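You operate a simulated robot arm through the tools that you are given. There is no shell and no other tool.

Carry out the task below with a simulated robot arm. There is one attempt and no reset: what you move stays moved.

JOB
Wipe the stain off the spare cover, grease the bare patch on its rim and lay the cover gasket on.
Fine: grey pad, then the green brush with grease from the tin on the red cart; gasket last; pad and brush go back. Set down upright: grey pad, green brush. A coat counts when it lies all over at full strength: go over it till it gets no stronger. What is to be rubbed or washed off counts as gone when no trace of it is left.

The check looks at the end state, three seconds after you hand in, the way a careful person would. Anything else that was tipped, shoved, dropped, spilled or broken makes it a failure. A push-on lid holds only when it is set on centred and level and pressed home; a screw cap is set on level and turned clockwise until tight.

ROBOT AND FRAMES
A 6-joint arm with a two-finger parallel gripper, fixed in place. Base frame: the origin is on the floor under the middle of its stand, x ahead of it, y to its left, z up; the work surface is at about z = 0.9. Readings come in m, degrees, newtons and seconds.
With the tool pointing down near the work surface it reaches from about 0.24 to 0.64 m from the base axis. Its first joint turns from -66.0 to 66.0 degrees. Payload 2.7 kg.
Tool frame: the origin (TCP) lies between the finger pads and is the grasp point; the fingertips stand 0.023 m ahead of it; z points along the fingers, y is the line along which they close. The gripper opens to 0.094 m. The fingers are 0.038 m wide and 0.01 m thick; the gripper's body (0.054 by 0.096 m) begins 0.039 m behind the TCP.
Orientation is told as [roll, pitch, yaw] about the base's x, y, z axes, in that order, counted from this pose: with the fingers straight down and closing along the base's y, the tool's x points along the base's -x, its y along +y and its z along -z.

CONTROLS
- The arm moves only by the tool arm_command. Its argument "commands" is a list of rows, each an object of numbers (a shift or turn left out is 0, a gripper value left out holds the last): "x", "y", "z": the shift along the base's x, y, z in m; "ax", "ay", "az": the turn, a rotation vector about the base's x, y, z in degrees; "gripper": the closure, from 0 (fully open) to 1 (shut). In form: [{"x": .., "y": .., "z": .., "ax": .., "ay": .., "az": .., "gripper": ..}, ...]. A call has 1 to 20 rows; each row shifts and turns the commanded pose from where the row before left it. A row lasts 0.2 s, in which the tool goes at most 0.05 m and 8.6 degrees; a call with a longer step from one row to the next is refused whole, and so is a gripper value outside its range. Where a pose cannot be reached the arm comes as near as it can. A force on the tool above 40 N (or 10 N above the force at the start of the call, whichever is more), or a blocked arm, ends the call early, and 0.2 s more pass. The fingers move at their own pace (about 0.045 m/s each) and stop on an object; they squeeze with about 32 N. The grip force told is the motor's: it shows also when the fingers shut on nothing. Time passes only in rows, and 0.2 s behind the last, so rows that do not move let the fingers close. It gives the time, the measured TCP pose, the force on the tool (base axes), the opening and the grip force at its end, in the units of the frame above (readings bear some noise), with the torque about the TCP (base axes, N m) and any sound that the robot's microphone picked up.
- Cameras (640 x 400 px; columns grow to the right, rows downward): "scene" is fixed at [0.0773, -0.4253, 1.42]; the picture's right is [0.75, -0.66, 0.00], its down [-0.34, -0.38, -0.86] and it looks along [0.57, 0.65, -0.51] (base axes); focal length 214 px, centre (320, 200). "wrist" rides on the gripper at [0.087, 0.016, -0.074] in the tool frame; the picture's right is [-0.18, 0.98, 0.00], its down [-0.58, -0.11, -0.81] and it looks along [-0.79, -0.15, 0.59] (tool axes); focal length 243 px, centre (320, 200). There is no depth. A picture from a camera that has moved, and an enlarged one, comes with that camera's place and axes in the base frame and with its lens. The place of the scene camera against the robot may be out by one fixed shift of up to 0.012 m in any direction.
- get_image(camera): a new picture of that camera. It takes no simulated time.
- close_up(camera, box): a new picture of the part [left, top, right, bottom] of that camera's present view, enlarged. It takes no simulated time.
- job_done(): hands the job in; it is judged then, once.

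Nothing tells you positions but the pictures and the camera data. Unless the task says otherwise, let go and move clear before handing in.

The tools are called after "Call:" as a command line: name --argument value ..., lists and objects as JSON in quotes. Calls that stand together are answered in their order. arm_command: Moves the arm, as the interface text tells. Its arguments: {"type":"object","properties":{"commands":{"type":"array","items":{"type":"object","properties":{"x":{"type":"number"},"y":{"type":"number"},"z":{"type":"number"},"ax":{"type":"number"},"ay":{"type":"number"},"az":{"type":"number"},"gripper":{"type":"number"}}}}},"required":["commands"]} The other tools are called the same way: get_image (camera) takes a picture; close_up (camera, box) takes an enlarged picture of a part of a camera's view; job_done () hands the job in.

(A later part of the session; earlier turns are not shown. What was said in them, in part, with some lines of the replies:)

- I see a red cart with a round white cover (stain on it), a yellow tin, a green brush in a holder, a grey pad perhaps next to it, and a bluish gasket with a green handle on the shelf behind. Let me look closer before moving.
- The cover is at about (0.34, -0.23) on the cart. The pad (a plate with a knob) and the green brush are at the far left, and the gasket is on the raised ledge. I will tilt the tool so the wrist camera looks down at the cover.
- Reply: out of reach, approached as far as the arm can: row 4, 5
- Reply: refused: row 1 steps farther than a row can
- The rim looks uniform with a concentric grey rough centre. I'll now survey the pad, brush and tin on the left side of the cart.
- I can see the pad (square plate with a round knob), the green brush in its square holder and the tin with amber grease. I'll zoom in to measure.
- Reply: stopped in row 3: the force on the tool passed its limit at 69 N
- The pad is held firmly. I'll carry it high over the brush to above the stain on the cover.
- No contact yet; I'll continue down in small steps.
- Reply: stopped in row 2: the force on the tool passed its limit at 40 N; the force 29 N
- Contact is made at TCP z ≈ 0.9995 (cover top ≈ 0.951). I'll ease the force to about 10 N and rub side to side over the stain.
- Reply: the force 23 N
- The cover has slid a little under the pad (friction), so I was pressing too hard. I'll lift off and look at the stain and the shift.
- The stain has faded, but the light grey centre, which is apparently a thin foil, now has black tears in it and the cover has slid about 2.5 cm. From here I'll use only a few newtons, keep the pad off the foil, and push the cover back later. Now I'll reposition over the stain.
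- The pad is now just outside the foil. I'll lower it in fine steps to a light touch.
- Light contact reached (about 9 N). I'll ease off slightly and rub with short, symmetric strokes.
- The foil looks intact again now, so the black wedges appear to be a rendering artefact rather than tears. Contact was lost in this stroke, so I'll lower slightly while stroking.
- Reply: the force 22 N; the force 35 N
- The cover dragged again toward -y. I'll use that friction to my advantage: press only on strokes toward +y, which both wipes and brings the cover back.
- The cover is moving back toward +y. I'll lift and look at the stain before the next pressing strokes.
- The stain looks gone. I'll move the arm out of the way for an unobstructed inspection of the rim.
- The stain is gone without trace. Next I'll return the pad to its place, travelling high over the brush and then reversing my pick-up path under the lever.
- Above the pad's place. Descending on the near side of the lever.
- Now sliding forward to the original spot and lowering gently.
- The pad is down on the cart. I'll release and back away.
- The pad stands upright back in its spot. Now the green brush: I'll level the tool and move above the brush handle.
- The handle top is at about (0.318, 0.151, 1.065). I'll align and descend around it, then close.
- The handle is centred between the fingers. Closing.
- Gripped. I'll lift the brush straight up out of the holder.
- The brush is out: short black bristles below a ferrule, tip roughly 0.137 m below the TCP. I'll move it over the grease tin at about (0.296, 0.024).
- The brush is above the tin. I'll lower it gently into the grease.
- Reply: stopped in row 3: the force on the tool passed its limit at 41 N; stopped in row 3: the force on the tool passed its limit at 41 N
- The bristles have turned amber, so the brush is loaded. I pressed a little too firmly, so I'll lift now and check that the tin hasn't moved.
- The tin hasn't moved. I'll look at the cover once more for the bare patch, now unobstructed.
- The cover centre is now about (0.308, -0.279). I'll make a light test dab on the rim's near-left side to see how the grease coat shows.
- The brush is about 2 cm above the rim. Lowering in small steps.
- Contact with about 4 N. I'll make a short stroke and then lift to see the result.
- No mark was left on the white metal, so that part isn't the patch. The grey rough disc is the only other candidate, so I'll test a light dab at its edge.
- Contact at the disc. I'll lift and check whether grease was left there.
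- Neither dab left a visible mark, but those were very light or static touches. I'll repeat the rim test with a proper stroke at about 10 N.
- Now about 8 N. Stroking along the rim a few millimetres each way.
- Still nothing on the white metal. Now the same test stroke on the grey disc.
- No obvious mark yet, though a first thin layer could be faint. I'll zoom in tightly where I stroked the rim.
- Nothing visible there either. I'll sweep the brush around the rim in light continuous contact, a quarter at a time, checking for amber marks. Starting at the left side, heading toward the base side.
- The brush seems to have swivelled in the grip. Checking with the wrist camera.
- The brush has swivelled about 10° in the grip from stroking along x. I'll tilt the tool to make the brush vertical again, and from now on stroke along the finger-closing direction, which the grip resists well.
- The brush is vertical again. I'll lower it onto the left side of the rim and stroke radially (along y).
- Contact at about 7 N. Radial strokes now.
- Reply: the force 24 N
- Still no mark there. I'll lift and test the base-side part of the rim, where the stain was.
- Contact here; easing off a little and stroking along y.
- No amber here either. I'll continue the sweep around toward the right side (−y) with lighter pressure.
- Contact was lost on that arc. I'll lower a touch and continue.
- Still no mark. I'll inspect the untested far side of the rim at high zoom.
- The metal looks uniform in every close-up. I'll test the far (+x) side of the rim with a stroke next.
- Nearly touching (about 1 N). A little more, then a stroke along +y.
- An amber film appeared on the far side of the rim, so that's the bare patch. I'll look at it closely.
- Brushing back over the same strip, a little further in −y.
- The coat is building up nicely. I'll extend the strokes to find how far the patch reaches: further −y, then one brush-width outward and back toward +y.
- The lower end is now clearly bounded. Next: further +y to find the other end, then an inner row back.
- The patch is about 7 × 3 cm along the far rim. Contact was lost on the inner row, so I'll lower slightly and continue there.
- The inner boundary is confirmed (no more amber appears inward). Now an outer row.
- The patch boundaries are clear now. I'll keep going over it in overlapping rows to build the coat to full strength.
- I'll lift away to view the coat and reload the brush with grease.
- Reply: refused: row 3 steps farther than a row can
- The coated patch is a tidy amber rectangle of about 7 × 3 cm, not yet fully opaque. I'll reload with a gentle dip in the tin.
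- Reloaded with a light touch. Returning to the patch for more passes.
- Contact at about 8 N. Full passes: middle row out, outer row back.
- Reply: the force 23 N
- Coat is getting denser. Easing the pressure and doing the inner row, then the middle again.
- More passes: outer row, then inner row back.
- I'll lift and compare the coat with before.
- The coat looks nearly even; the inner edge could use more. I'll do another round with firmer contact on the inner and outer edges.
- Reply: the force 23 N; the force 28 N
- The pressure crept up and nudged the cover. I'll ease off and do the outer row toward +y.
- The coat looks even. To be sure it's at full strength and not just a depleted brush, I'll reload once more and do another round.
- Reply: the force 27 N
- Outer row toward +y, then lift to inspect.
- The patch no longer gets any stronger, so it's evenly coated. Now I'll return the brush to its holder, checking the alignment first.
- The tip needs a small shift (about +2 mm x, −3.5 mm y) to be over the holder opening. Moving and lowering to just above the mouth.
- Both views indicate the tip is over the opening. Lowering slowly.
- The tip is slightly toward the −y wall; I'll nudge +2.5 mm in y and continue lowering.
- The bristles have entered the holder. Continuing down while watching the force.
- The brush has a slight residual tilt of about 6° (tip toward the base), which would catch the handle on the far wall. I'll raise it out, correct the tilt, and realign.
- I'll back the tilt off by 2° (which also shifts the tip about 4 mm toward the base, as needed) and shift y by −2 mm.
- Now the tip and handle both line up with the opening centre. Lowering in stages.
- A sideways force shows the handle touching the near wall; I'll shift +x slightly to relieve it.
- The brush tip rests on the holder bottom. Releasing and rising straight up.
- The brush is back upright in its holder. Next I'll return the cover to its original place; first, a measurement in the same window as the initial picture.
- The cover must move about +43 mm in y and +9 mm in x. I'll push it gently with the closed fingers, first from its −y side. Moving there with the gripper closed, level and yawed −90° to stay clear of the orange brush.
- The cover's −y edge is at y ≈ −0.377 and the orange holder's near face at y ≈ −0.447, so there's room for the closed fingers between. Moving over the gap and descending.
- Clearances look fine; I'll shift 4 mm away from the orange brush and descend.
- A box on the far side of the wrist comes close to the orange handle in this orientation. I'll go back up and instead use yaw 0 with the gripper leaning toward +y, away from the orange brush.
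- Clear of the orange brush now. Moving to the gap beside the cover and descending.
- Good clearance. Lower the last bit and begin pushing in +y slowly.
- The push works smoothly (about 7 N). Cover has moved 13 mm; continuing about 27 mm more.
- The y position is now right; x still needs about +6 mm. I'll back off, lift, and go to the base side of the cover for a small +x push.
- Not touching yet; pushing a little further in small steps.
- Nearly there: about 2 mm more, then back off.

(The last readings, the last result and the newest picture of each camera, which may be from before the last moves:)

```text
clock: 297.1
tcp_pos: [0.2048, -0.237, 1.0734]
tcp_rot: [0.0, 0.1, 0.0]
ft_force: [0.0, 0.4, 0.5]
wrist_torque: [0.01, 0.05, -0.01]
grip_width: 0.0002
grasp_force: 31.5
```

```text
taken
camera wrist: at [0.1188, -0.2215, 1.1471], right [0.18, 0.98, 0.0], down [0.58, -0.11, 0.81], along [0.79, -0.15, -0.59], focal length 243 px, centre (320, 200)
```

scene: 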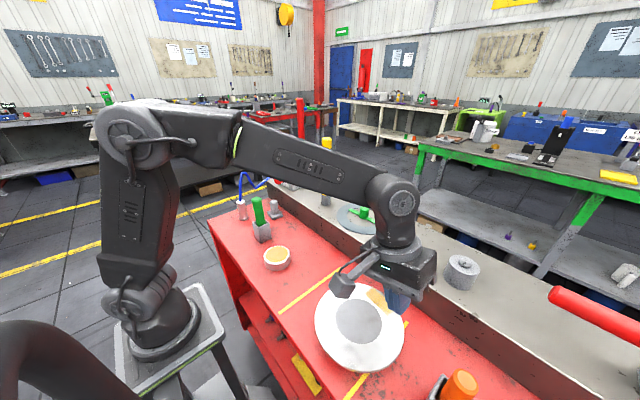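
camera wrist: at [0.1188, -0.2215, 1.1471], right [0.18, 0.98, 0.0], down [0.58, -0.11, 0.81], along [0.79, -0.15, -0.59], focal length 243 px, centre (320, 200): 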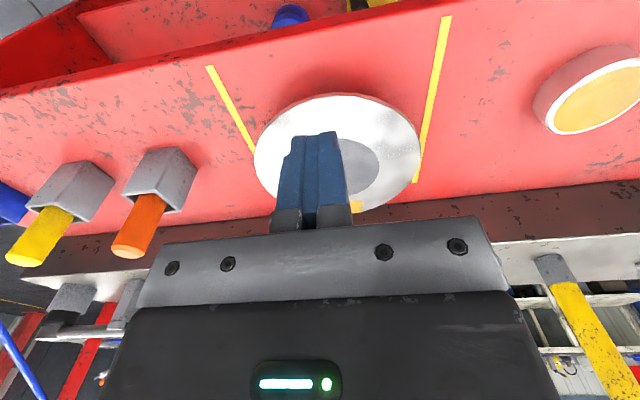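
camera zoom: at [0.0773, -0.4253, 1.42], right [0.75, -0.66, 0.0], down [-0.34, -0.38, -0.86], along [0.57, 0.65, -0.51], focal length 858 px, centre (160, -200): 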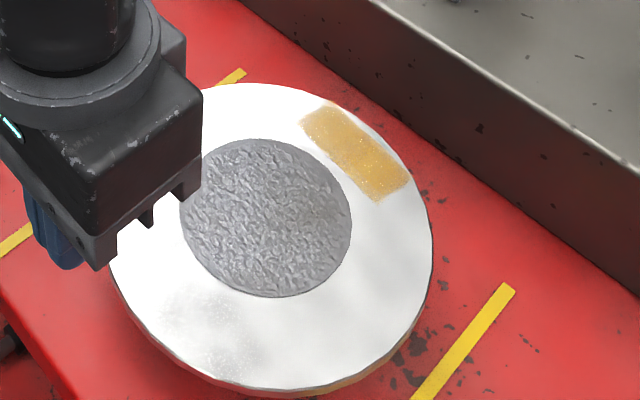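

The cover is back in its original place to within a couple of millimetres, with the coat intact. Now the gasket: I'll move to view it on the ledge.

Call:
arm_command --commands '[{"z": 0.045, "gripper": 0}, {"z": 0.045}, {"z": 0.03, "x": 0.03}, {"x": 0.045, "y": 0.015}, {"x": 0.045, "y": 0.015}, {"x": 0.04, "y": 0.025}, {"x": 0.035, "y": 0.03}, {"x": 0.025, "y": 0.035}, {"y": 0.03}, {}]'

Call:
get_image --camera "wrist"

Call:
get_image --camera "scene"

```text
clock: 299.2
tcp_pos: [0.4275, -0.0893, 1.1895]
tcp_rot: [-0.2, 0.1, 0.2]
ft_force: [0.5, 0.5, 0.7]
wrist_torque: [0.0, 0.0, -0.01]
grip_width: 0.0939
grasp_force: 0.1
```

```text
taken
camera wrist: at [0.3403, -0.0731, 1.2643], right [0.18, 0.98, 0.0], down [0.58, -0.11, 0.81], along [0.79, -0.15, -0.59], focal length 243 px, centre (320, 200)
```

wrist: 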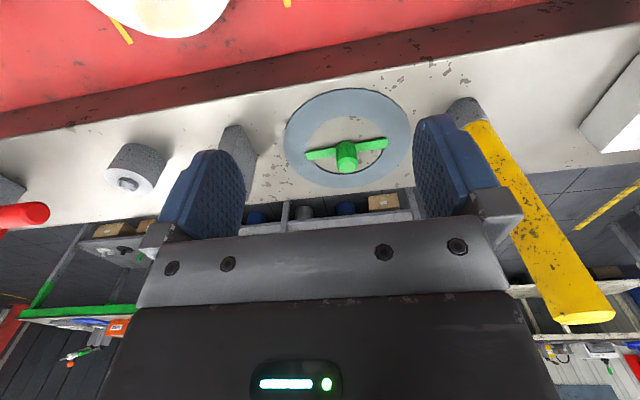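

```text
taken
```

scene: 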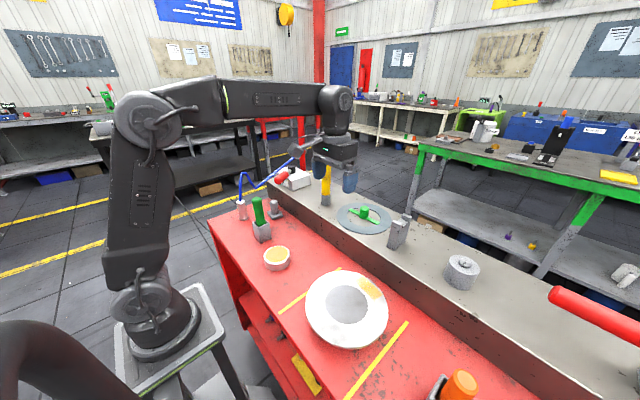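

Call:
close_up --camera "wrist" --box '[215, 60, 435, 220]'

Call:
close_up --camera "scene" --box '[300, 130, 430, 260]'

```text
2.50 times, centred on (325, 140) of wrist
camera zoom: at [0.3403, -0.0731, 1.2643], right [0.18, 0.98, 0.0], down [0.58, -0.11, 0.81], along [0.79, -0.15, -0.59], focal length 606 px, centre (308, 350)
```

zoom: 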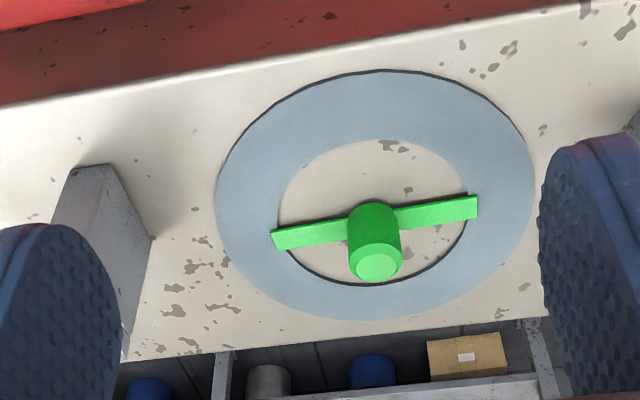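

```text
3.08 times, centred on (365, 195) of scene
camera zoom: at [0.0773, -0.4253, 1.42], right [0.75, -0.66, 0.0], down [-0.34, -0.38, -0.86], along [0.57, 0.65, -0.51], focal length 660 px, centre (182, 215)
```

zoom: 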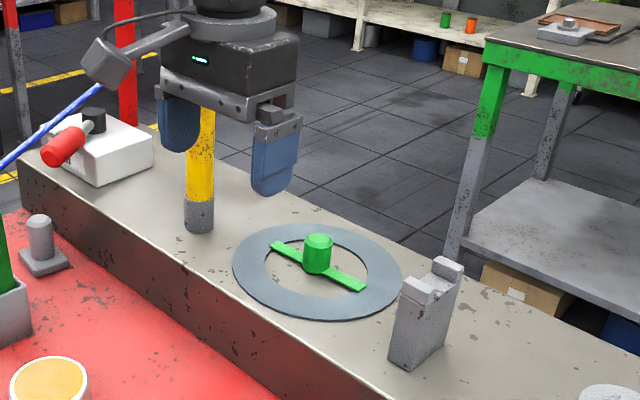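

The gasket ring (outer radius ≈ 92 mm, hole ≈ 58 mm) lies on the ledge with a green knob on a cross-bar at about (0.578, −0.081), knob top near z 1.035. I'll move above the knob and check alignment.

Call:
arm_command --commands '[{"x": 0.04, "y": 0.003}, {"x": 0.04, "y": 0.003}, {"x": 0.04, "y": 0.002}, {"x": 0.03}, {"z": -0.03}, {"z": -0.03}, {"z": -0.02}, {}]'

Call:
get_image --camera "wrist"

Call:
close_up --camera "scene" --box '[300, 130, 430, 260]'

```text
clock: 301.1
tcp_pos: [0.5621, -0.0787, 1.0996]
tcp_rot: [0.0, 0.0, 0.0]
ft_force: [-0.5, -1.1, 0.2]
wrist_torque: [0.01, -0.05, -0.01]
grip_width: 0.0943
grasp_force: 0.1
out of reach, approached as far as the arm can: row 4
```

```text
taken
camera wrist: at [0.4759, -0.0622, 1.1754], right [0.18, 0.98, 0.0], down [0.58, -0.11, 0.81], along [0.79, -0.15, -0.59], focal length 243 px, centre (320, 200)
```

wrist: 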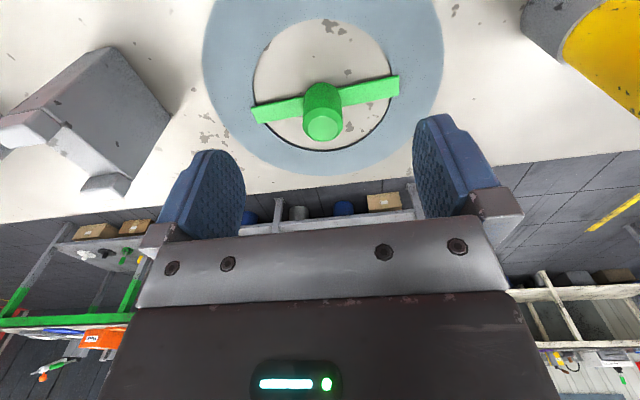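

```text
3.08 times, centred on (365, 195) of scene
camera zoom: at [0.0773, -0.4253, 1.42], right [0.75, -0.66, 0.0], down [-0.34, -0.38, -0.86], along [0.57, 0.65, -0.51], focal length 660 px, centre (182, 215)
```

zoom: 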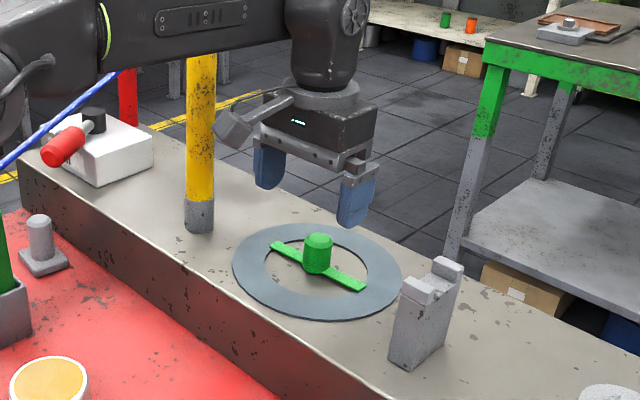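

The knob is about 15 mm further out in x. I'll shift over it and descend partway.

Call:
arm_command --commands '[{"z": -0.02, "gripper": 0.3}, {"x": 0.008, "y": -0.0006}, {"x": 0.007, "y": -0.0006}, {"z": -0.015}, {}]'

Call:
get_image --camera "wrist"

Call:
close_up --camera "scene" --box '[320, 160, 400, 250]'

```text
clock: 302.2
tcp_pos: [0.5778, -0.0797, 1.0673]
tcp_rot: [-0.1, 0.1, 0.1]
ft_force: [-0.6, -0.5, -0.6]
wrist_torque: [0.03, 0.01, 0.04]
grip_width: 0.0658
grasp_force: 0.0
```

```text
taken
camera wrist: at [0.4915, -0.0628, 1.1423], right [0.18, 0.98, 0.0], down [0.58, -0.11, 0.81], along [0.79, -0.15, -0.59], focal length 243 px, centre (320, 200)
```

wrist: 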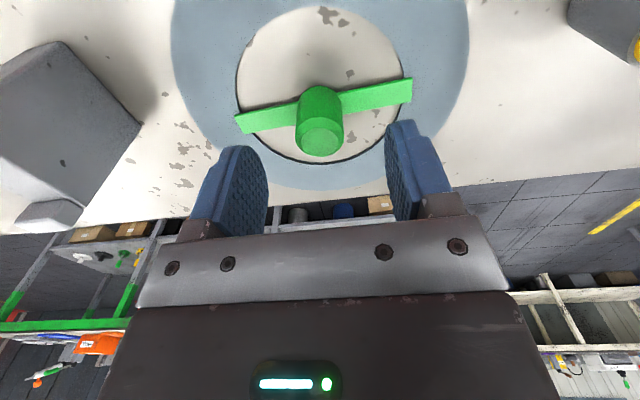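

```text
4.44 times, centred on (360, 205) of scene
camera zoom: at [0.0773, -0.4253, 1.42], right [0.75, -0.66, 0.0], down [-0.34, -0.38, -0.86], along [0.57, 0.65, -0.51], focal length 953 px, centre (142, 178)
```

zoom: 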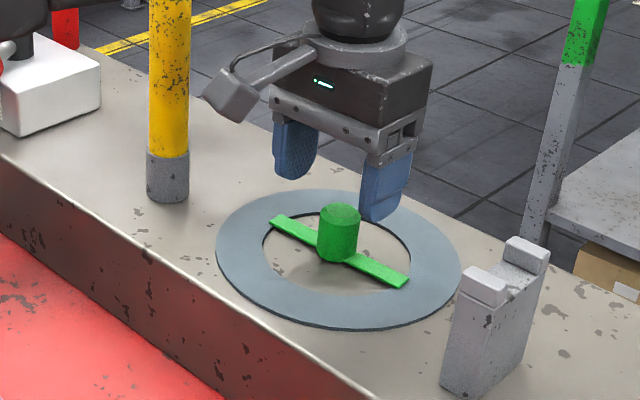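

Aligned. Descending so the fingers straddle the knob above the bar.

Call:
arm_command --commands '[{"z": -0.015}, {"z": -0.015}, {"z": -0.01}, {}]'

Call:
get_image --camera "wrist"

Call:
close_up --camera "scene" --box '[320, 160, 400, 250]'

```text
clock: 303.2
tcp_pos: [0.5789, -0.0807, 1.0285]
tcp_rot: [-0.1, 0.0, 0.1]
ft_force: [-1.0, 0.0, -0.8]
wrist_torque: [0.01, 0.02, -0.02]
grip_width: 0.0656
grasp_force: 0.0
```

```text
taken
camera wrist: at [0.493, -0.0643, 1.1019], right [0.18, 0.98, 0.0], down [0.58, -0.11, 0.81], along [0.79, -0.15, -0.59], focal length 243 px, centre (320, 200)
```

wrist: 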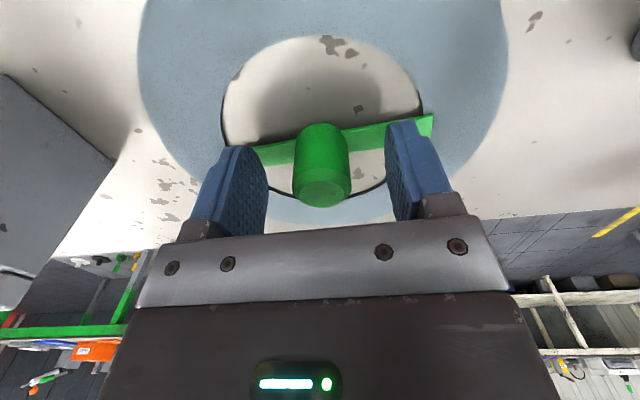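

```text
4.44 times, centred on (360, 205) of scene
camera zoom: at [0.0773, -0.4253, 1.42], right [0.75, -0.66, 0.0], down [-0.34, -0.38, -0.86], along [0.57, 0.65, -0.51], focal length 953 px, centre (142, 178)
```

zoom: 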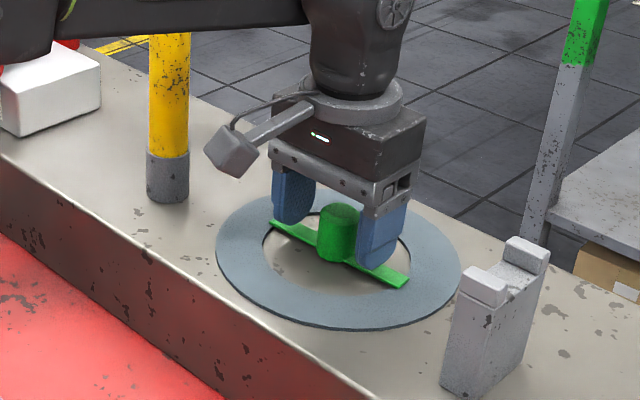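

The fingers straddle the knob just above the bar. Closing.

Call:
arm_command --commands '[{"gripper": 1}, {"gripper": 1}, {"gripper": 1}, {"gripper": 1}, {"gripper": 1}]'

Call:
arm_command --commands '[{"z": 0.005}, {"z": 0.01}, {"z": 0.02}, {}]'

Call:
get_image --camera "wrist"

Call:
close_up --camera "scene" --box '[320, 160, 400, 250]'

```text
clock: 304.4
tcp_pos: [0.5799, -0.0809, 1.0284]
tcp_rot: [0.0, -0.1, 0.1]
ft_force: [-0.7, 0.3, 0.9]
wrist_torque: [0.15, 0.0, -0.04]
grip_width: 0.0288
grasp_force: 32.1
```

```text
clock: 305.4
tcp_pos: [0.5773, -0.0809, 1.0622]
tcp_rot: [-0.1, 0.1, 0.1]
ft_force: [-0.1, 0.0, 0.0]
wrist_torque: [0.0, -0.03, -0.02]
grip_width: 0.0286
grasp_force: 31.6
```

```text
taken
camera wrist: at [0.4913, -0.065, 1.1366], right [0.18, 0.98, 0.0], down [0.58, -0.11, 0.81], along [0.79, -0.15, -0.59], focal length 243 px, centre (320, 200)
```

wrist: 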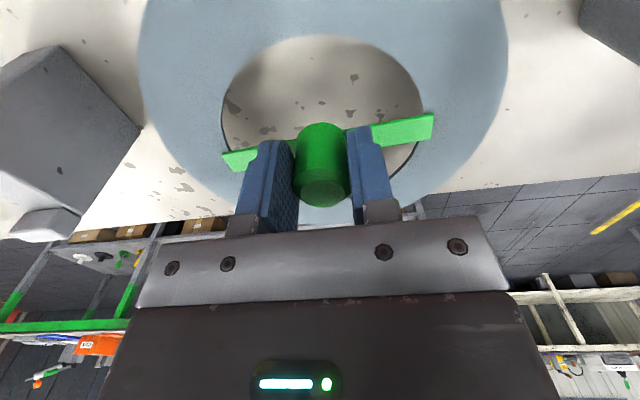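

```text
4.44 times, centred on (360, 205) of scene
camera zoom: at [0.0773, -0.4253, 1.42], right [0.75, -0.66, 0.0], down [-0.34, -0.38, -0.86], along [0.57, 0.65, -0.51], focal length 953 px, centre (142, 178)
```

zoom: 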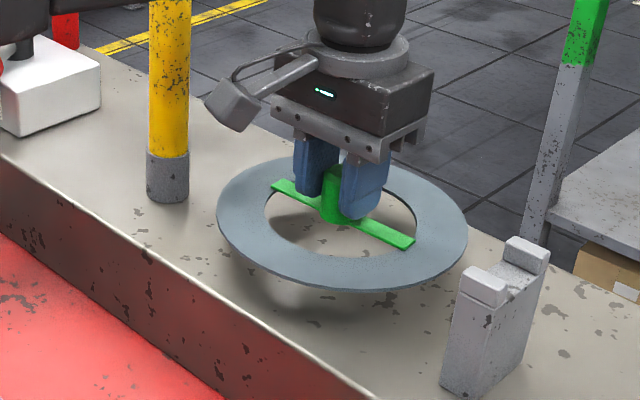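

The gasket is lifted level. I'll carry it back from the ledge and over to above the cover, well clear of the block and the yellow post.

Call:
arm_command --commands '[{"z": 0.03}, {"x": -0.04, "z": 0.02}, {"x": -0.04, "z": 0.02}, {"x": -0.04, "z": 0.01}, {"x": -0.0262, "y": -0.0321}, {"x": -0.0262, "y": -0.0321}, {"x": -0.0262, "y": -0.0321}, {"x": -0.0262, "y": -0.0321}, {"x": -0.0262, "y": -0.0321}, {"z": -0.04}, {}]'

Call:
get_image --camera "scene"

Call:
get_image --camera "wrist"

Call:
close_up --camera "scene" --box '[280, 230, 440, 370]'

```text
clock: 307.9
tcp_pos: [0.3242, -0.2419, 1.0998]
tcp_rot: [-0.1, 0.2, 0.1]
ft_force: [0.2, 0.6, -0.6]
wrist_torque: [0.01, 0.02, 0.03]
grip_width: 0.0285
grasp_force: 31.6
```

```text
taken
```

scene: 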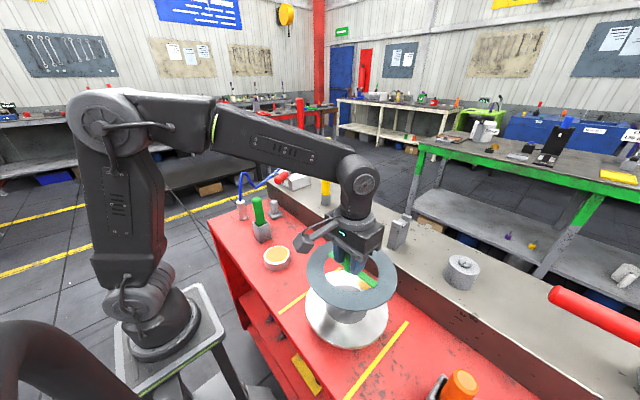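

```text
taken
camera wrist: at [0.239, -0.2257, 1.1741], right [0.18, 0.98, 0.0], down [0.58, -0.11, 0.81], along [0.79, -0.15, -0.59], focal length 243 px, centre (320, 200)
```

wrist: 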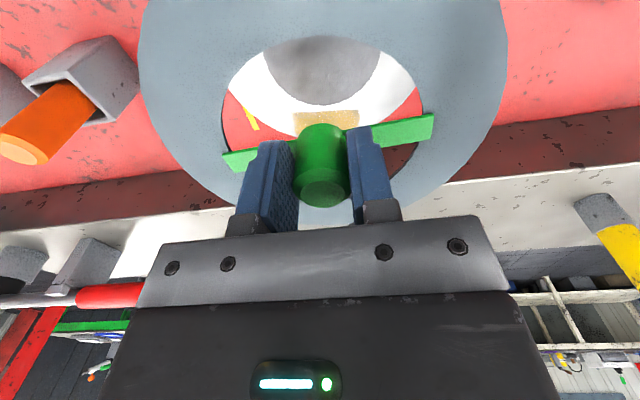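

```text
2.86 times, centred on (360, 300) of scene
camera zoom: at [0.0773, -0.4254, 1.42], right [0.75, -0.66, 0.0], down [-0.34, -0.38, -0.86], along [0.57, 0.65, -0.51], focal length 613 px, centre (206, -86)
```

zoom: 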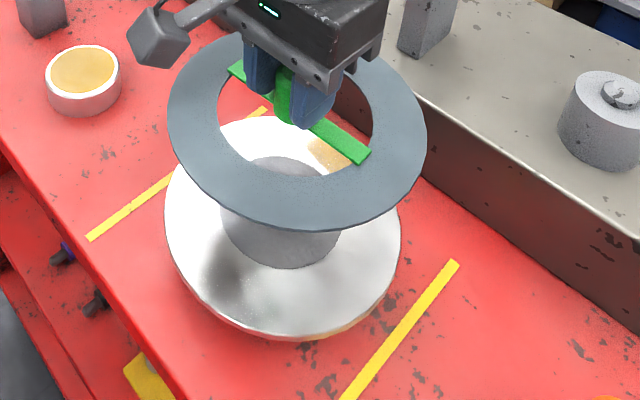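

Lowering to just above the cover for the alignment check.

Call:
arm_command --commands '[{"z": -0.03}, {"z": -0.03}, {"z": -0.02}, {}]'

Call:
close_up --camera "scene" --box '[290, 255, 410, 355]'

Call:
get_image --camera "wrist"

```text
clock: 308.9
tcp_pos: [0.3241, -0.241, 1.0203]
tcp_rot: [-0.2, 0.1, 0.1]
ft_force: [-0.3, 0.6, -0.2]
wrist_torque: [-0.03, 0.0, -0.04]
grip_width: 0.0288
grasp_force: 32.1
```

```text
4.00 times, centred on (350, 305) of scene
camera zoom: at [0.0773, -0.4253, 1.42], right [0.75, -0.66, 0.0], down [-0.34, -0.38, -0.86], along [0.57, 0.65, -0.51], focal length 858 px, centre (200, -220)
```

zoom: 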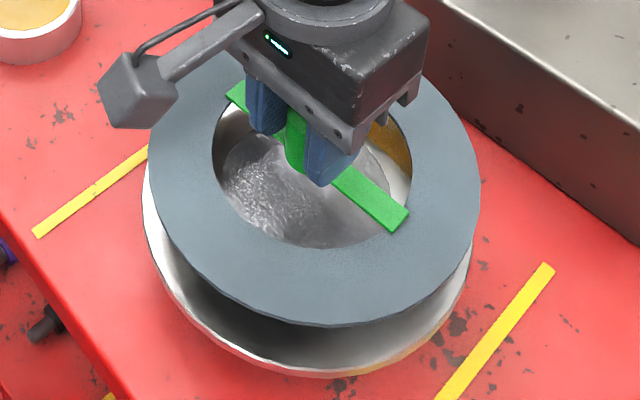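

```text
taken
camera wrist: at [0.2375, -0.2253, 1.0953], right [0.18, 0.98, 0.0], down [0.58, -0.11, 0.81], along [0.79, -0.15, -0.59], focal length 243 px, centre (320, 200)
```

wrist: 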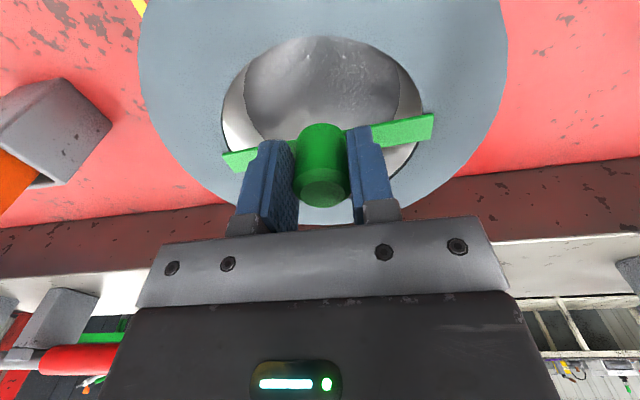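

Call:
close_up --camera "wrist" --box '[200, 0, 440, 220]'

Call:
close_up --camera "scene" --box '[310, 280, 400, 355]'

```text
1.82 times, centred on (320, 110) of wrist
camera zoom: at [0.2375, -0.2253, 1.0953], right [0.18, 0.98, 0.0], down [0.58, -0.11, 0.81], along [0.79, -0.15, -0.59], focal length 441 px, centre (320, 364)
```

zoom: 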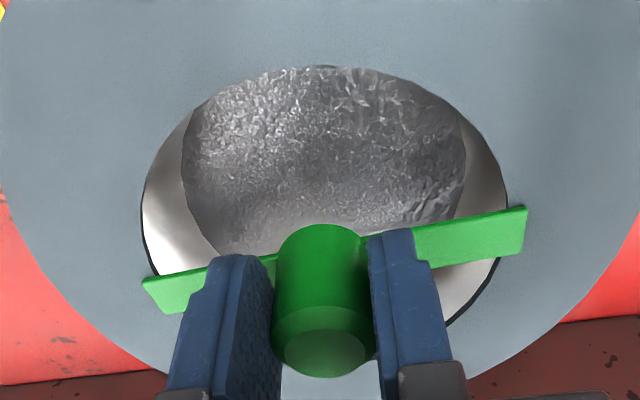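

```text
5.33 times, centred on (355, 318) of scene
camera zoom: at [0.0773, -0.4253, 1.42], right [0.75, -0.66, 0.0], down [-0.34, -0.38, -0.86], along [0.57, 0.65, -0.51], focal length 1144 px, centre (133, -427)
```

zoom: 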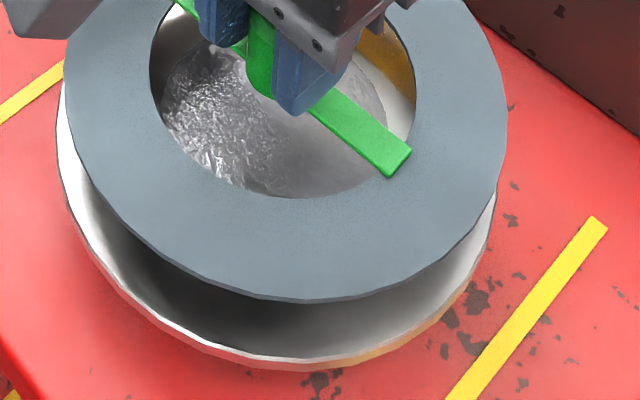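

The ring is within about 3 mm of centred; I'll shift −3 mm in x and lower closer for a final check.

Call:
arm_command --commands '[{"x": -0.003, "z": -0.008}, {"z": -0.008}, {}]'

Call:
close_up --camera "scene" --box '[310, 280, 400, 355]'

Call:
close_up --camera "wrist" --box '[200, 0, 440, 220]'

```text
clock: 309.6
tcp_pos: [0.3219, -0.2406, 1.0049]
tcp_rot: [0.1, 0.1, 0.1]
ft_force: [0.2, 0.5, -0.6]
wrist_torque: [-0.01, -0.01, -0.02]
grip_width: 0.0289
grasp_force: 31.7
```

```text
5.33 times, centred on (355, 318) of scene
camera zoom: at [0.0773, -0.4253, 1.42], right [0.75, -0.66, 0.0], down [-0.34, -0.38, -0.86], along [0.57, 0.65, -0.51], focal length 1144 px, centre (133, -427)
```

zoom: 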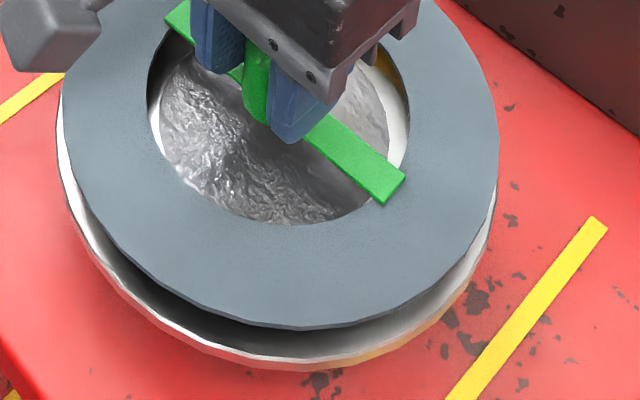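

```text
1.82 times, centred on (320, 110) of wrist
camera zoom: at [0.2359, -0.2255, 1.0798], right [0.18, 0.98, 0.0], down [0.58, -0.11, 0.81], along [0.79, -0.15, -0.59], focal length 441 px, centre (320, 364)
```

zoom: 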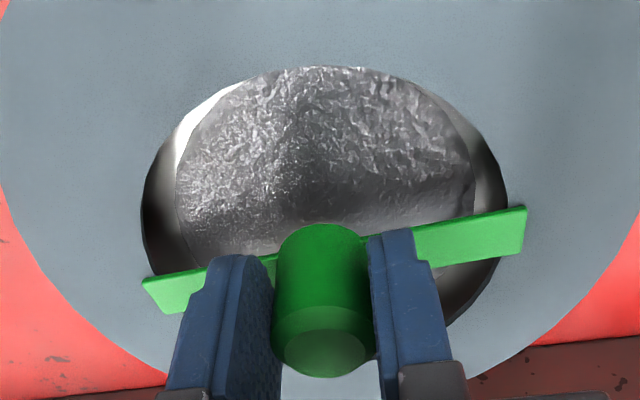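

Working through the geometry, the ring sits about 31 mm below the TCP, so it's still about 2 cm above the cover and wants a small (+2.5, +1.5) mm shift. I'll apply that and lower closer.

Call:
arm_command --commands '[{"x": 0.0025, "y": 0.0015, "z": -0.006}, {"z": -0.006}, {"z": -0.003}, {}]'

Call:
close_up --camera "scene" --box '[310, 280, 400, 355]'

Call:
close_up --camera "wrist" --box '[200, 0, 440, 220]'

```text
clock: 310.6
tcp_pos: [0.3272, -0.2392, 0.9893]
tcp_rot: [-0.1, 0.2, 0.1]
ft_force: [-0.9, 0.6, -1.3]
wrist_torque: [0.03, -0.02, 0.0]
grip_width: 0.0286
grasp_force: 32.5
```

```text
5.33 times, centred on (355, 318) of scene
camera zoom: at [0.0773, -0.4253, 1.42], right [0.75, -0.66, 0.0], down [-0.34, -0.38, -0.86], along [0.57, 0.65, -0.51], focal length 1144 px, centre (133, -427)
```

zoom: 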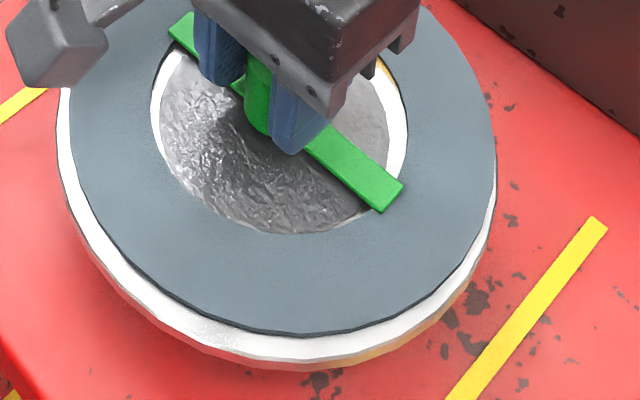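

```text
1.82 times, centred on (320, 110) of wrist
camera zoom: at [0.2409, -0.2231, 1.0646], right [0.18, 0.98, 0.0], down [0.58, -0.11, 0.81], along [0.79, -0.15, -0.59], focal length 441 px, centre (320, 364)
```

zoom: 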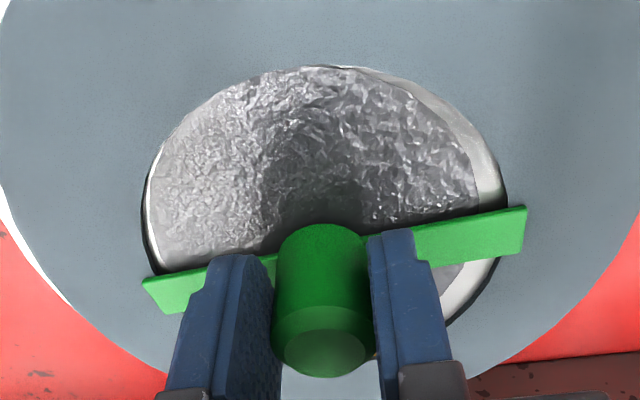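

Very close now. A small correction (−2.5, −1) mm and down a few more millimetres.

Call:
arm_command --commands '[{"x": -0.0025, "y": -0.001, "z": -0.003}, {}]'

Call:
close_up --camera "scene" --box '[310, 280, 400, 355]'

Call:
close_up --camera "wrist" --box '[200, 0, 440, 220]'

```text
clock: 311.2
tcp_pos: [0.3252, -0.24, 0.9889]
tcp_rot: [-0.4, -0.3, 0.1]
ft_force: [5.3, 6.4, 22.6]
wrist_torque: [0.48, -0.23, -0.04]
grip_width: 0.0291
grasp_force: 31.9
```

```text
5.33 times, centred on (355, 318) of scene
camera zoom: at [0.0772, -0.425, 1.4201], right [0.75, -0.66, 0.0], down [-0.34, -0.38, -0.86], along [0.57, 0.65, -0.51], focal length 1144 px, centre (133, -427)
```

zoom: 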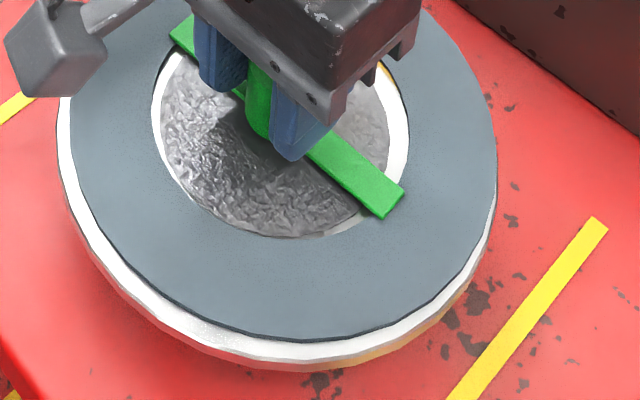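

```text
1.82 times, centred on (320, 110) of wrist
camera zoom: at [0.2391, -0.2242, 1.0628], right [0.18, 0.98, 0.0], down [0.58, -0.1, 0.81], along [0.8, -0.15, -0.59], focal length 441 px, centre (320, 364)
```

zoom: 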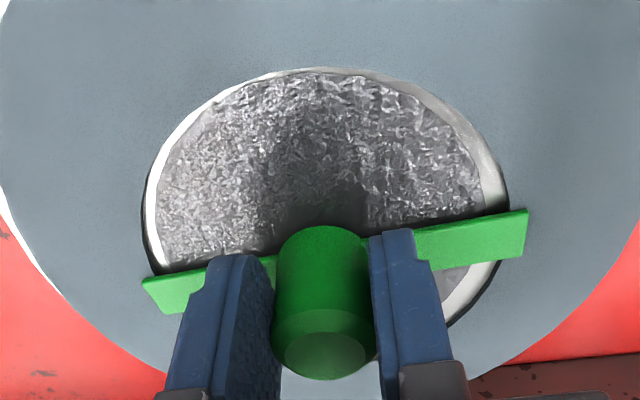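

The gasket touched down, but it's about 4 mm off centre. I'll lift slightly, shift (−3.7, −1) mm and set it down again gently.

Call:
arm_command --commands '[{"z": 0.005}, {"x": -0.0037, "y": -0.001}, {}]'

Call:
close_up --camera "scene" --box '[310, 280, 400, 355]'

Call:
close_up --camera "wrist" --box '[200, 0, 440, 220]'

```text
clock: 312.1
tcp_pos: [0.3209, -0.241, 0.9923]
tcp_rot: [-0.1, 0.2, 0.1]
ft_force: [0.0, 0.2, 0.3]
wrist_torque: [0.0, 0.0, 0.0]
grip_width: 0.0287
grasp_force: 32.1
```

```text
5.33 times, centred on (355, 318) of scene
camera zoom: at [0.0773, -0.4253, 1.42], right [0.75, -0.66, 0.0], down [-0.34, -0.38, -0.86], along [0.57, 0.65, -0.51], focal length 1144 px, centre (133, -427)
```

zoom: 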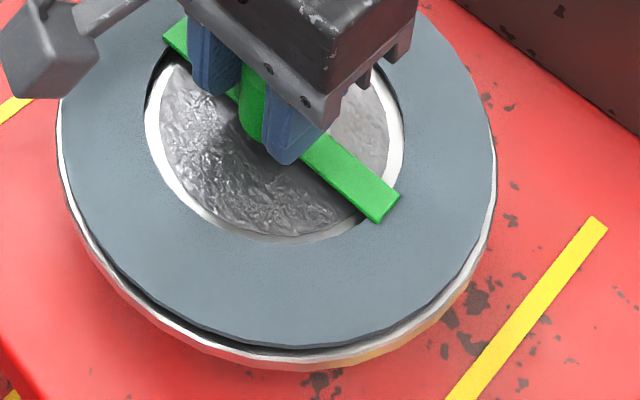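

```text
1.82 times, centred on (320, 110) of wrist
camera zoom: at [0.2348, -0.2254, 1.067], right [0.18, 0.98, 0.0], down [0.58, -0.11, 0.8], along [0.79, -0.15, -0.59], focal length 441 px, centre (320, 364)
```

zoom: 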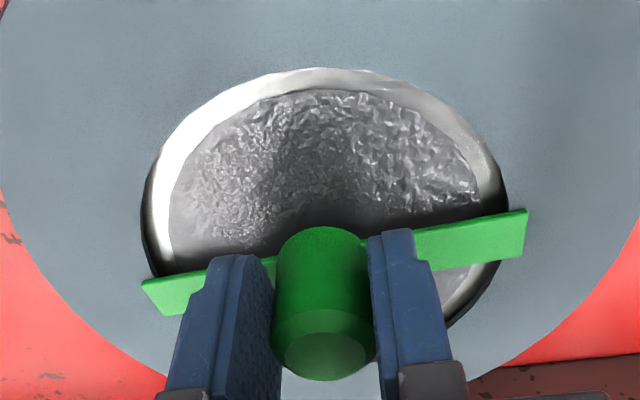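

Now well centred in both views. Lowering onto the cover gently.

Call:
arm_command --commands '[{"z": -0.0025}, {}]'

Call:
arm_command --commands '[{"z": -0.001}, {}]'

Call:
arm_command --commands '[{"z": -0.0007}, {}]'

```text
clock: 312.6
tcp_pos: [0.3223, -0.241, 0.9893]
tcp_rot: [-0.1, 0.1, 0.1]
ft_force: [0.4, 0.6, -0.8]
wrist_torque: [0.0, 0.02, 0.01]
grip_width: 0.0289
grasp_force: 31.9
```

```text
clock: 313.2
tcp_pos: [0.3201, -0.2404, 0.9899]
tcp_rot: [-0.2, 0.0, 0.1]
ft_force: [0.0, 0.3, 7.8]
wrist_torque: [0.37, 0.38, -0.1]
grip_width: 0.0286
grasp_force: 31.7
```

```text
clock: 313.9
tcp_pos: [0.3207, -0.2415, 0.988]
tcp_rot: [-0.2, -0.1, 0.1]
ft_force: [-1.4, -3.4, 10.9]
wrist_torque: [0.46, -0.2, 0.02]
grip_width: 0.029
grasp_force: 31.6
```

Call:
close_up --camera "scene" --box '[310, 280, 400, 355]'

Call:
close_up --camera "wrist" --box '[200, 0, 440, 220]'

```text
5.33 times, centred on (355, 318) of scene
camera zoom: at [0.0771, -0.4253, 1.42], right [0.75, -0.66, 0.0], down [-0.34, -0.38, -0.86], along [0.57, 0.65, -0.51], focal length 1144 px, centre (133, -427)
```

zoom: 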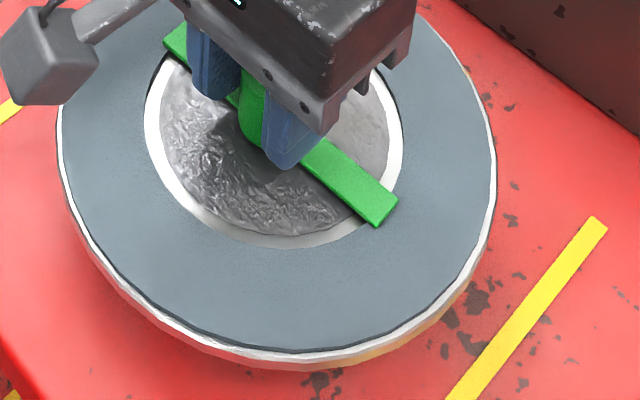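

```text
1.82 times, centred on (320, 110) of wrist
camera zoom: at [0.2347, -0.2251, 1.0631], right [0.18, 0.98, 0.0], down [0.58, -0.11, 0.81], along [0.79, -0.15, -0.59], focal length 441 px, centre (320, 364)
```

zoom: 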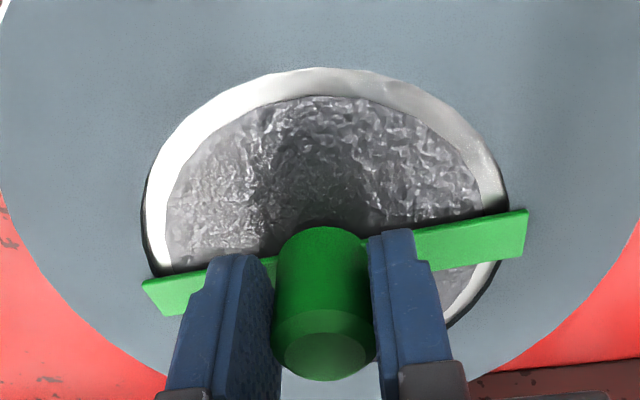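

The gasket is seated and centred on the cover, hole even around the middle. Releasing and rising straight up.

Call:
arm_command --commands '[{"z": 0.0005}, {"gripper": 0.35}, {"gripper": 0.35}, {"gripper": 0.35}, {"gripper": 0.35}, {"z": 0.01}, {"z": 0.02}, {"z": 0.03}, {"z": 0.04}, {"z": 0.04}, {"x": -0.02, "y": 0.04}, {"y": 0.045}, {"y": 0.045}, {"y": 0.045}, {}]'

Call:
get_image --camera "scene"

Call:
close_up --camera "scene" --box '[280, 250, 440, 350]'

Call:
close_up --camera "scene" --box '[225, 135, 345, 285]'

Call:
get_image --camera "wrist"

```text
clock: 317.1
tcp_pos: [0.2958, -0.068, 1.1313]
tcp_rot: [0.0, 0.1, 0.1]
ft_force: [0.5, -0.8, 0.5]
wrist_torque: [0.02, 0.01, 0.03]
grip_width: 0.0611
grasp_force: 0.1
```

```text
taken
```

scene: 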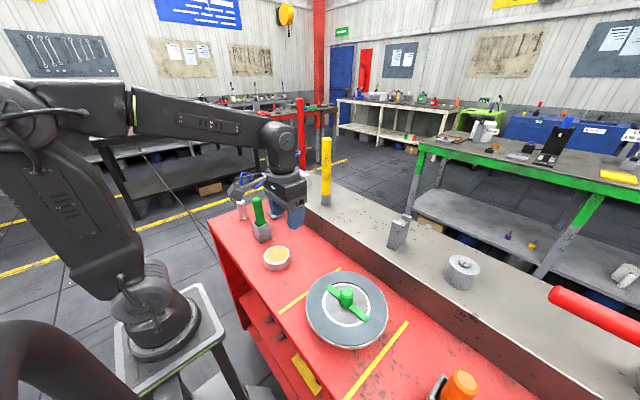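

```text
4.00 times, centred on (360, 300) of scene
camera zoom: at [0.0773, -0.4253, 1.42], right [0.75, -0.66, 0.0], down [-0.34, -0.38, -0.86], along [0.57, 0.65, -0.51], focal length 858 px, centre (160, -200)
```

zoom: 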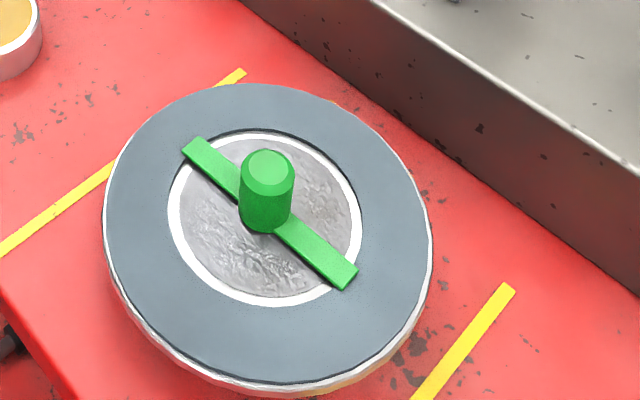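

```text
2.67 times, centred on (285, 210) of scene
camera zoom: at [0.0773, -0.4253, 1.42], right [0.75, -0.66, 0.0], down [-0.34, -0.38, -0.86], along [0.57, 0.65, -0.51], focal length 572 px, centre (413, 173)
```

zoom: 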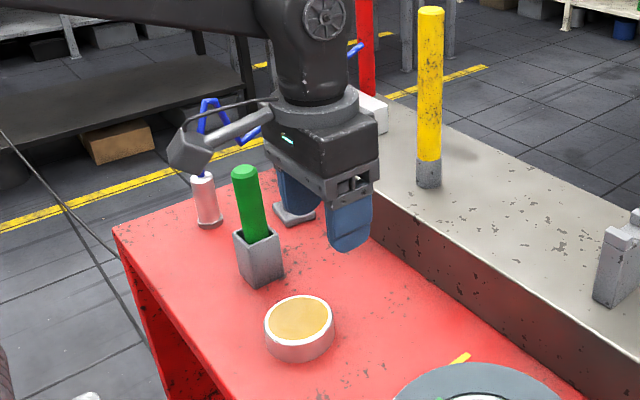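

```text
taken
camera wrist: at [0.2102, -0.0522, 1.2054], right [0.18, 0.98, 0.0], down [0.58, -0.11, 0.81], along [0.79, -0.15, -0.59], focal length 243 px, centre (320, 200)
```

wrist: 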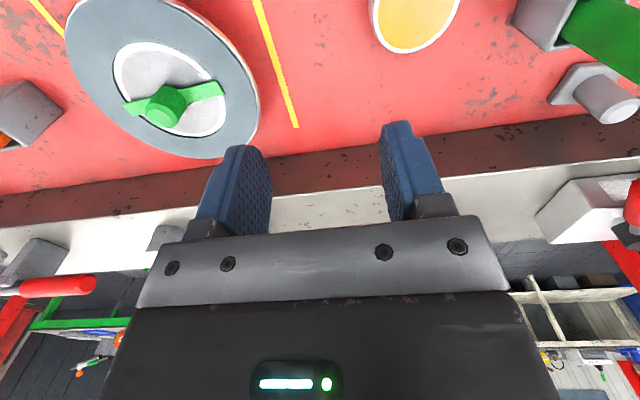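

The gasket lies concentric on the cover. I'll retract the arm and compare everything with the initial pictures.

Call:
arm_command --commands '[{"z": 0.045, "y": -0.02}, {"z": 0.045, "y": -0.02}, {"z": 0.045, "y": -0.02, "x": -0.015}, {"z": 0.04, "y": -0.02, "x": -0.015}, {"z": 0.02, "x": -0.015}, {}]'

Call:
get_image --camera "scene"

Call:
close_up --camera "scene" --box '[220, 180, 420, 305]'

Call:
close_up --camera "scene" --box '[220, 135, 350, 225]'

Call:
close_up --camera "scene" --box '[380, 200, 640, 400]'

Call:
get_image --camera "wrist"

```text
refused: row 3 steps farther than a row can; nothing moved
```

```text
taken
```

scene: 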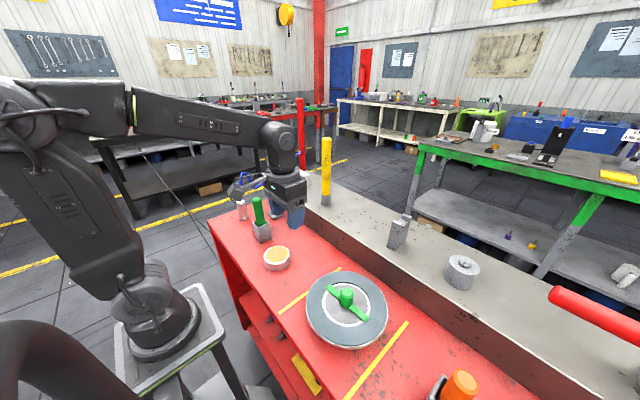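

```text
3.20 times, centred on (320, 242) of scene
camera zoom: at [0.0773, -0.4253, 1.42], right [0.75, -0.66, 0.0], down [-0.34, -0.38, -0.86], along [0.57, 0.65, -0.51], focal length 686 px, centre (320, 64)
```

zoom: 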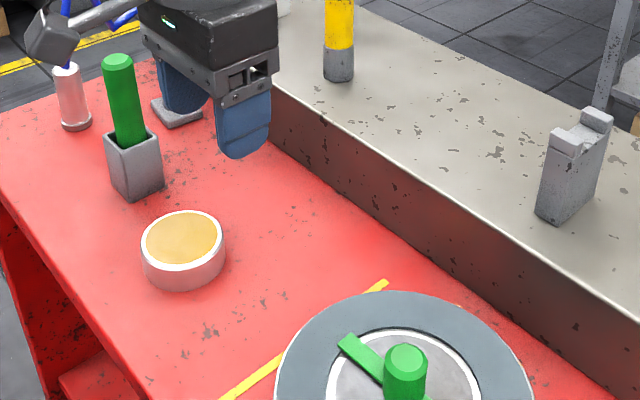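

```text
4.44 times, centred on (285, 180) of scene
camera zoom: at [0.0773, -0.4253, 1.42], right [0.75, -0.66, 0.0], down [-0.34, -0.38, -0.86], along [0.57, 0.65, -0.51], focal length 953 px, centre (476, 289)
```

zoom: 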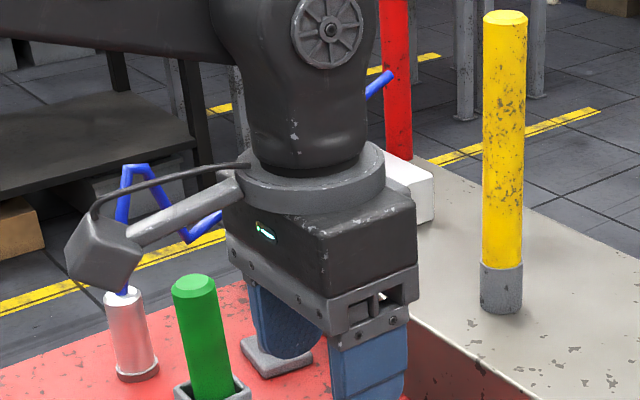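

```text
2.00 times, centred on (510, 300) of scene
camera zoom: at [0.0773, -0.4253, 1.42], right [0.75, -0.66, 0.0], down [-0.34, -0.38, -0.86], along [0.57, 0.65, -0.51], focal length 429 px, centre (-60, 0)
```

zoom: 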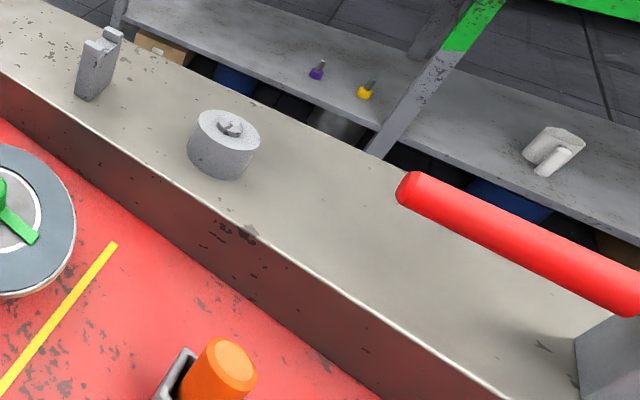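

```text
taken
camera wrist: at [0.2102, -0.0522, 1.2054], right [0.18, 0.98, 0.0], down [0.58, -0.11, 0.81], along [0.79, -0.15, -0.59], focal length 243 px, centre (320, 200)
```

wrist: 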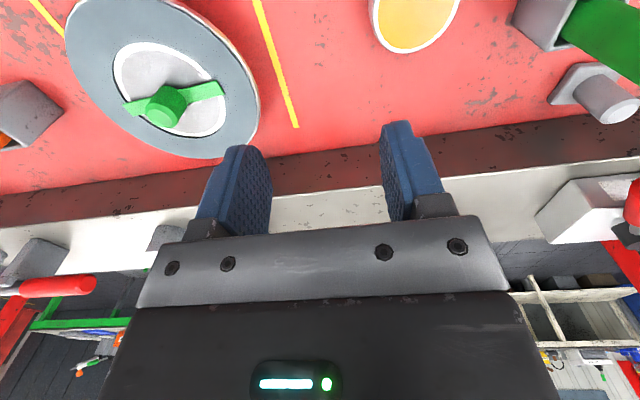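

All objects visible so far match the initial view. I'll retract the arm upward (smaller steps) to see the rest.

Call:
arm_command --commands '[{"z": 0.04, "y": -0.02}, {"z": 0.04, "y": -0.02}, {"z": 0.04, "y": -0.02, "x": -0.01}, {"z": 0.04, "y": -0.02, "x": -0.01}, {"z": 0.03, "x": -0.015}, {}]'

Call:
close_up --camera "scene" --box '[220, 180, 420, 305]'

Call:
close_up --camera "scene" --box '[220, 135, 350, 225]'

Call:
close_up --camera "scene" --box '[280, 250, 440, 350]'

Call:
close_up --camera "wrist" --box '[180, 0, 480, 190]'

```text
clock: 318.4
tcp_pos: [0.2635, -0.1452, 1.319]
tcp_rot: [-0.1, 0.1, 0.1]
ft_force: [0.6, 0.7, 0.9]
wrist_torque: [0.0, -0.01, 0.01]
grip_width: 0.061
grasp_force: 0.1
```

```text
3.20 times, centred on (320, 242) of scene
camera zoom: at [0.0773, -0.4253, 1.42], right [0.75, -0.66, 0.0], down [-0.34, -0.38, -0.86], along [0.57, 0.65, -0.51], focal length 686 px, centre (320, 64)
```

zoom: 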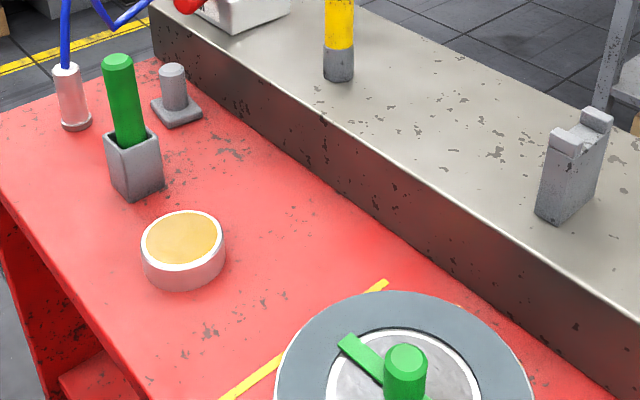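

```text
4.44 times, centred on (285, 180) of scene
camera zoom: at [0.0773, -0.4253, 1.42], right [0.75, -0.66, 0.0], down [-0.34, -0.38, -0.86], along [0.57, 0.65, -0.51], focal length 953 px, centre (476, 289)
```

zoom: 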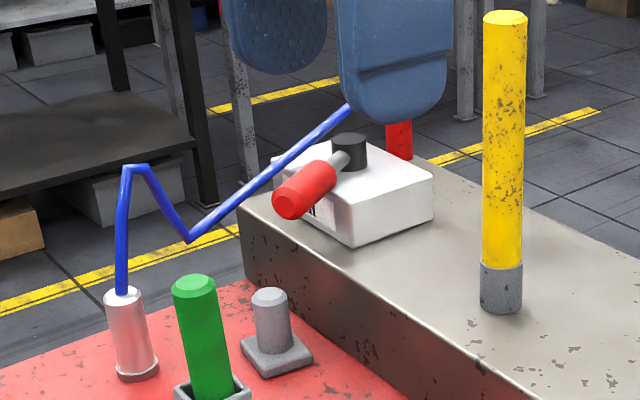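

```text
4.00 times, centred on (360, 300) of scene
camera zoom: at [0.0773, -0.4253, 1.42], right [0.75, -0.66, 0.0], down [-0.34, -0.38, -0.86], along [0.57, 0.65, -0.51], focal length 858 px, centre (160, -200)
```

zoom: 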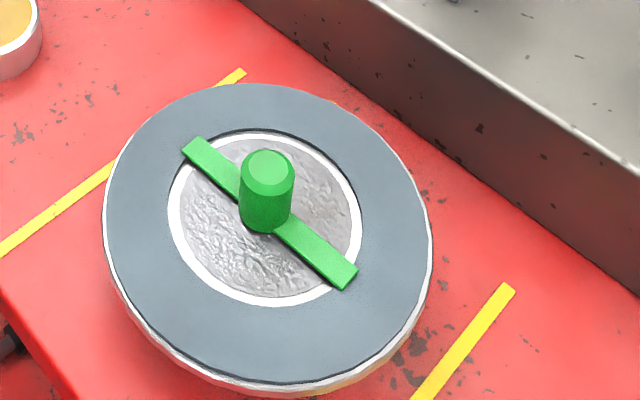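

```text
2.11 times, centred on (330, 95) of wrist
camera zoom: at [0.1778, -0.1299, 1.3928], right [0.18, 0.98, 0.0], down [0.58, -0.11, 0.81], along [0.79, -0.15, -0.59], focal length 511 px, centre (299, 421)
```

zoom: 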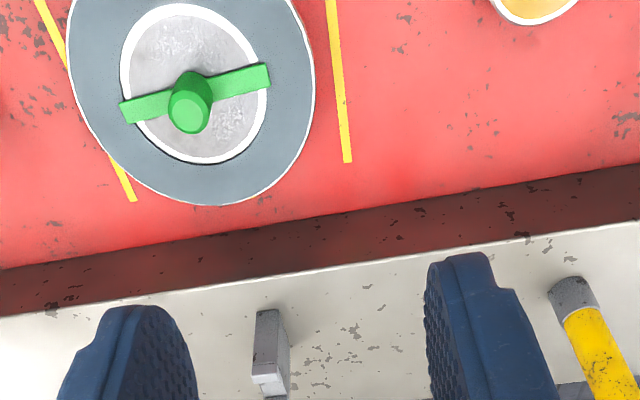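

Everything matches the initial layout: the pad and green brush are upright in their places, the tin, lever and rod look unmoved, and the gasket lies centred on the cover. The gripper is empty and clear, so I'm handing in.

Call:
job_done

```text
The job is handed in.
```

I've handed the job in: the stain is gone, the bare patch is greased, and the gasket is on the cover. The pad and green brush are back upright in their places. I don't have the verdict yet.

- **Stain:** wiped off with the grey pad; no trace shows in the close-ups.
- **Grease:** the bare patch was about 7 × 3 cm on the far side of the rim. I reloaded the brush and went over it until another round made no visible difference.
- **Test strokes:** I couldn't see the patch at first, so I made several brush strokes elsewhere on the cover to find it. They left no visible grease.
- **Gasket:** laid flat on the rim and centred to within about 2 mm, with the green knob still on it. It now covers the patch, so the coat can't be seen from above.

These could count against the result:

- **Air-valve lever:** early on, a finger came down on the red lever of the "Air" box with about 69 N before the arm stopped. The lever looked the same in the before and after pictures.
- **Cover moved:** wiping and brushing dragged the cover about 4 cm and turned it slightly. I pushed it back to within about 2 mm of where it started, but left it turned.
- **Cover centre:** black wedges appeared in the grey centre of the cover after the first wipe, and their shape kept changing. I took them for a display fault because the centre looked whole again in many later views, including the last ones. I can't fully rule out damage.
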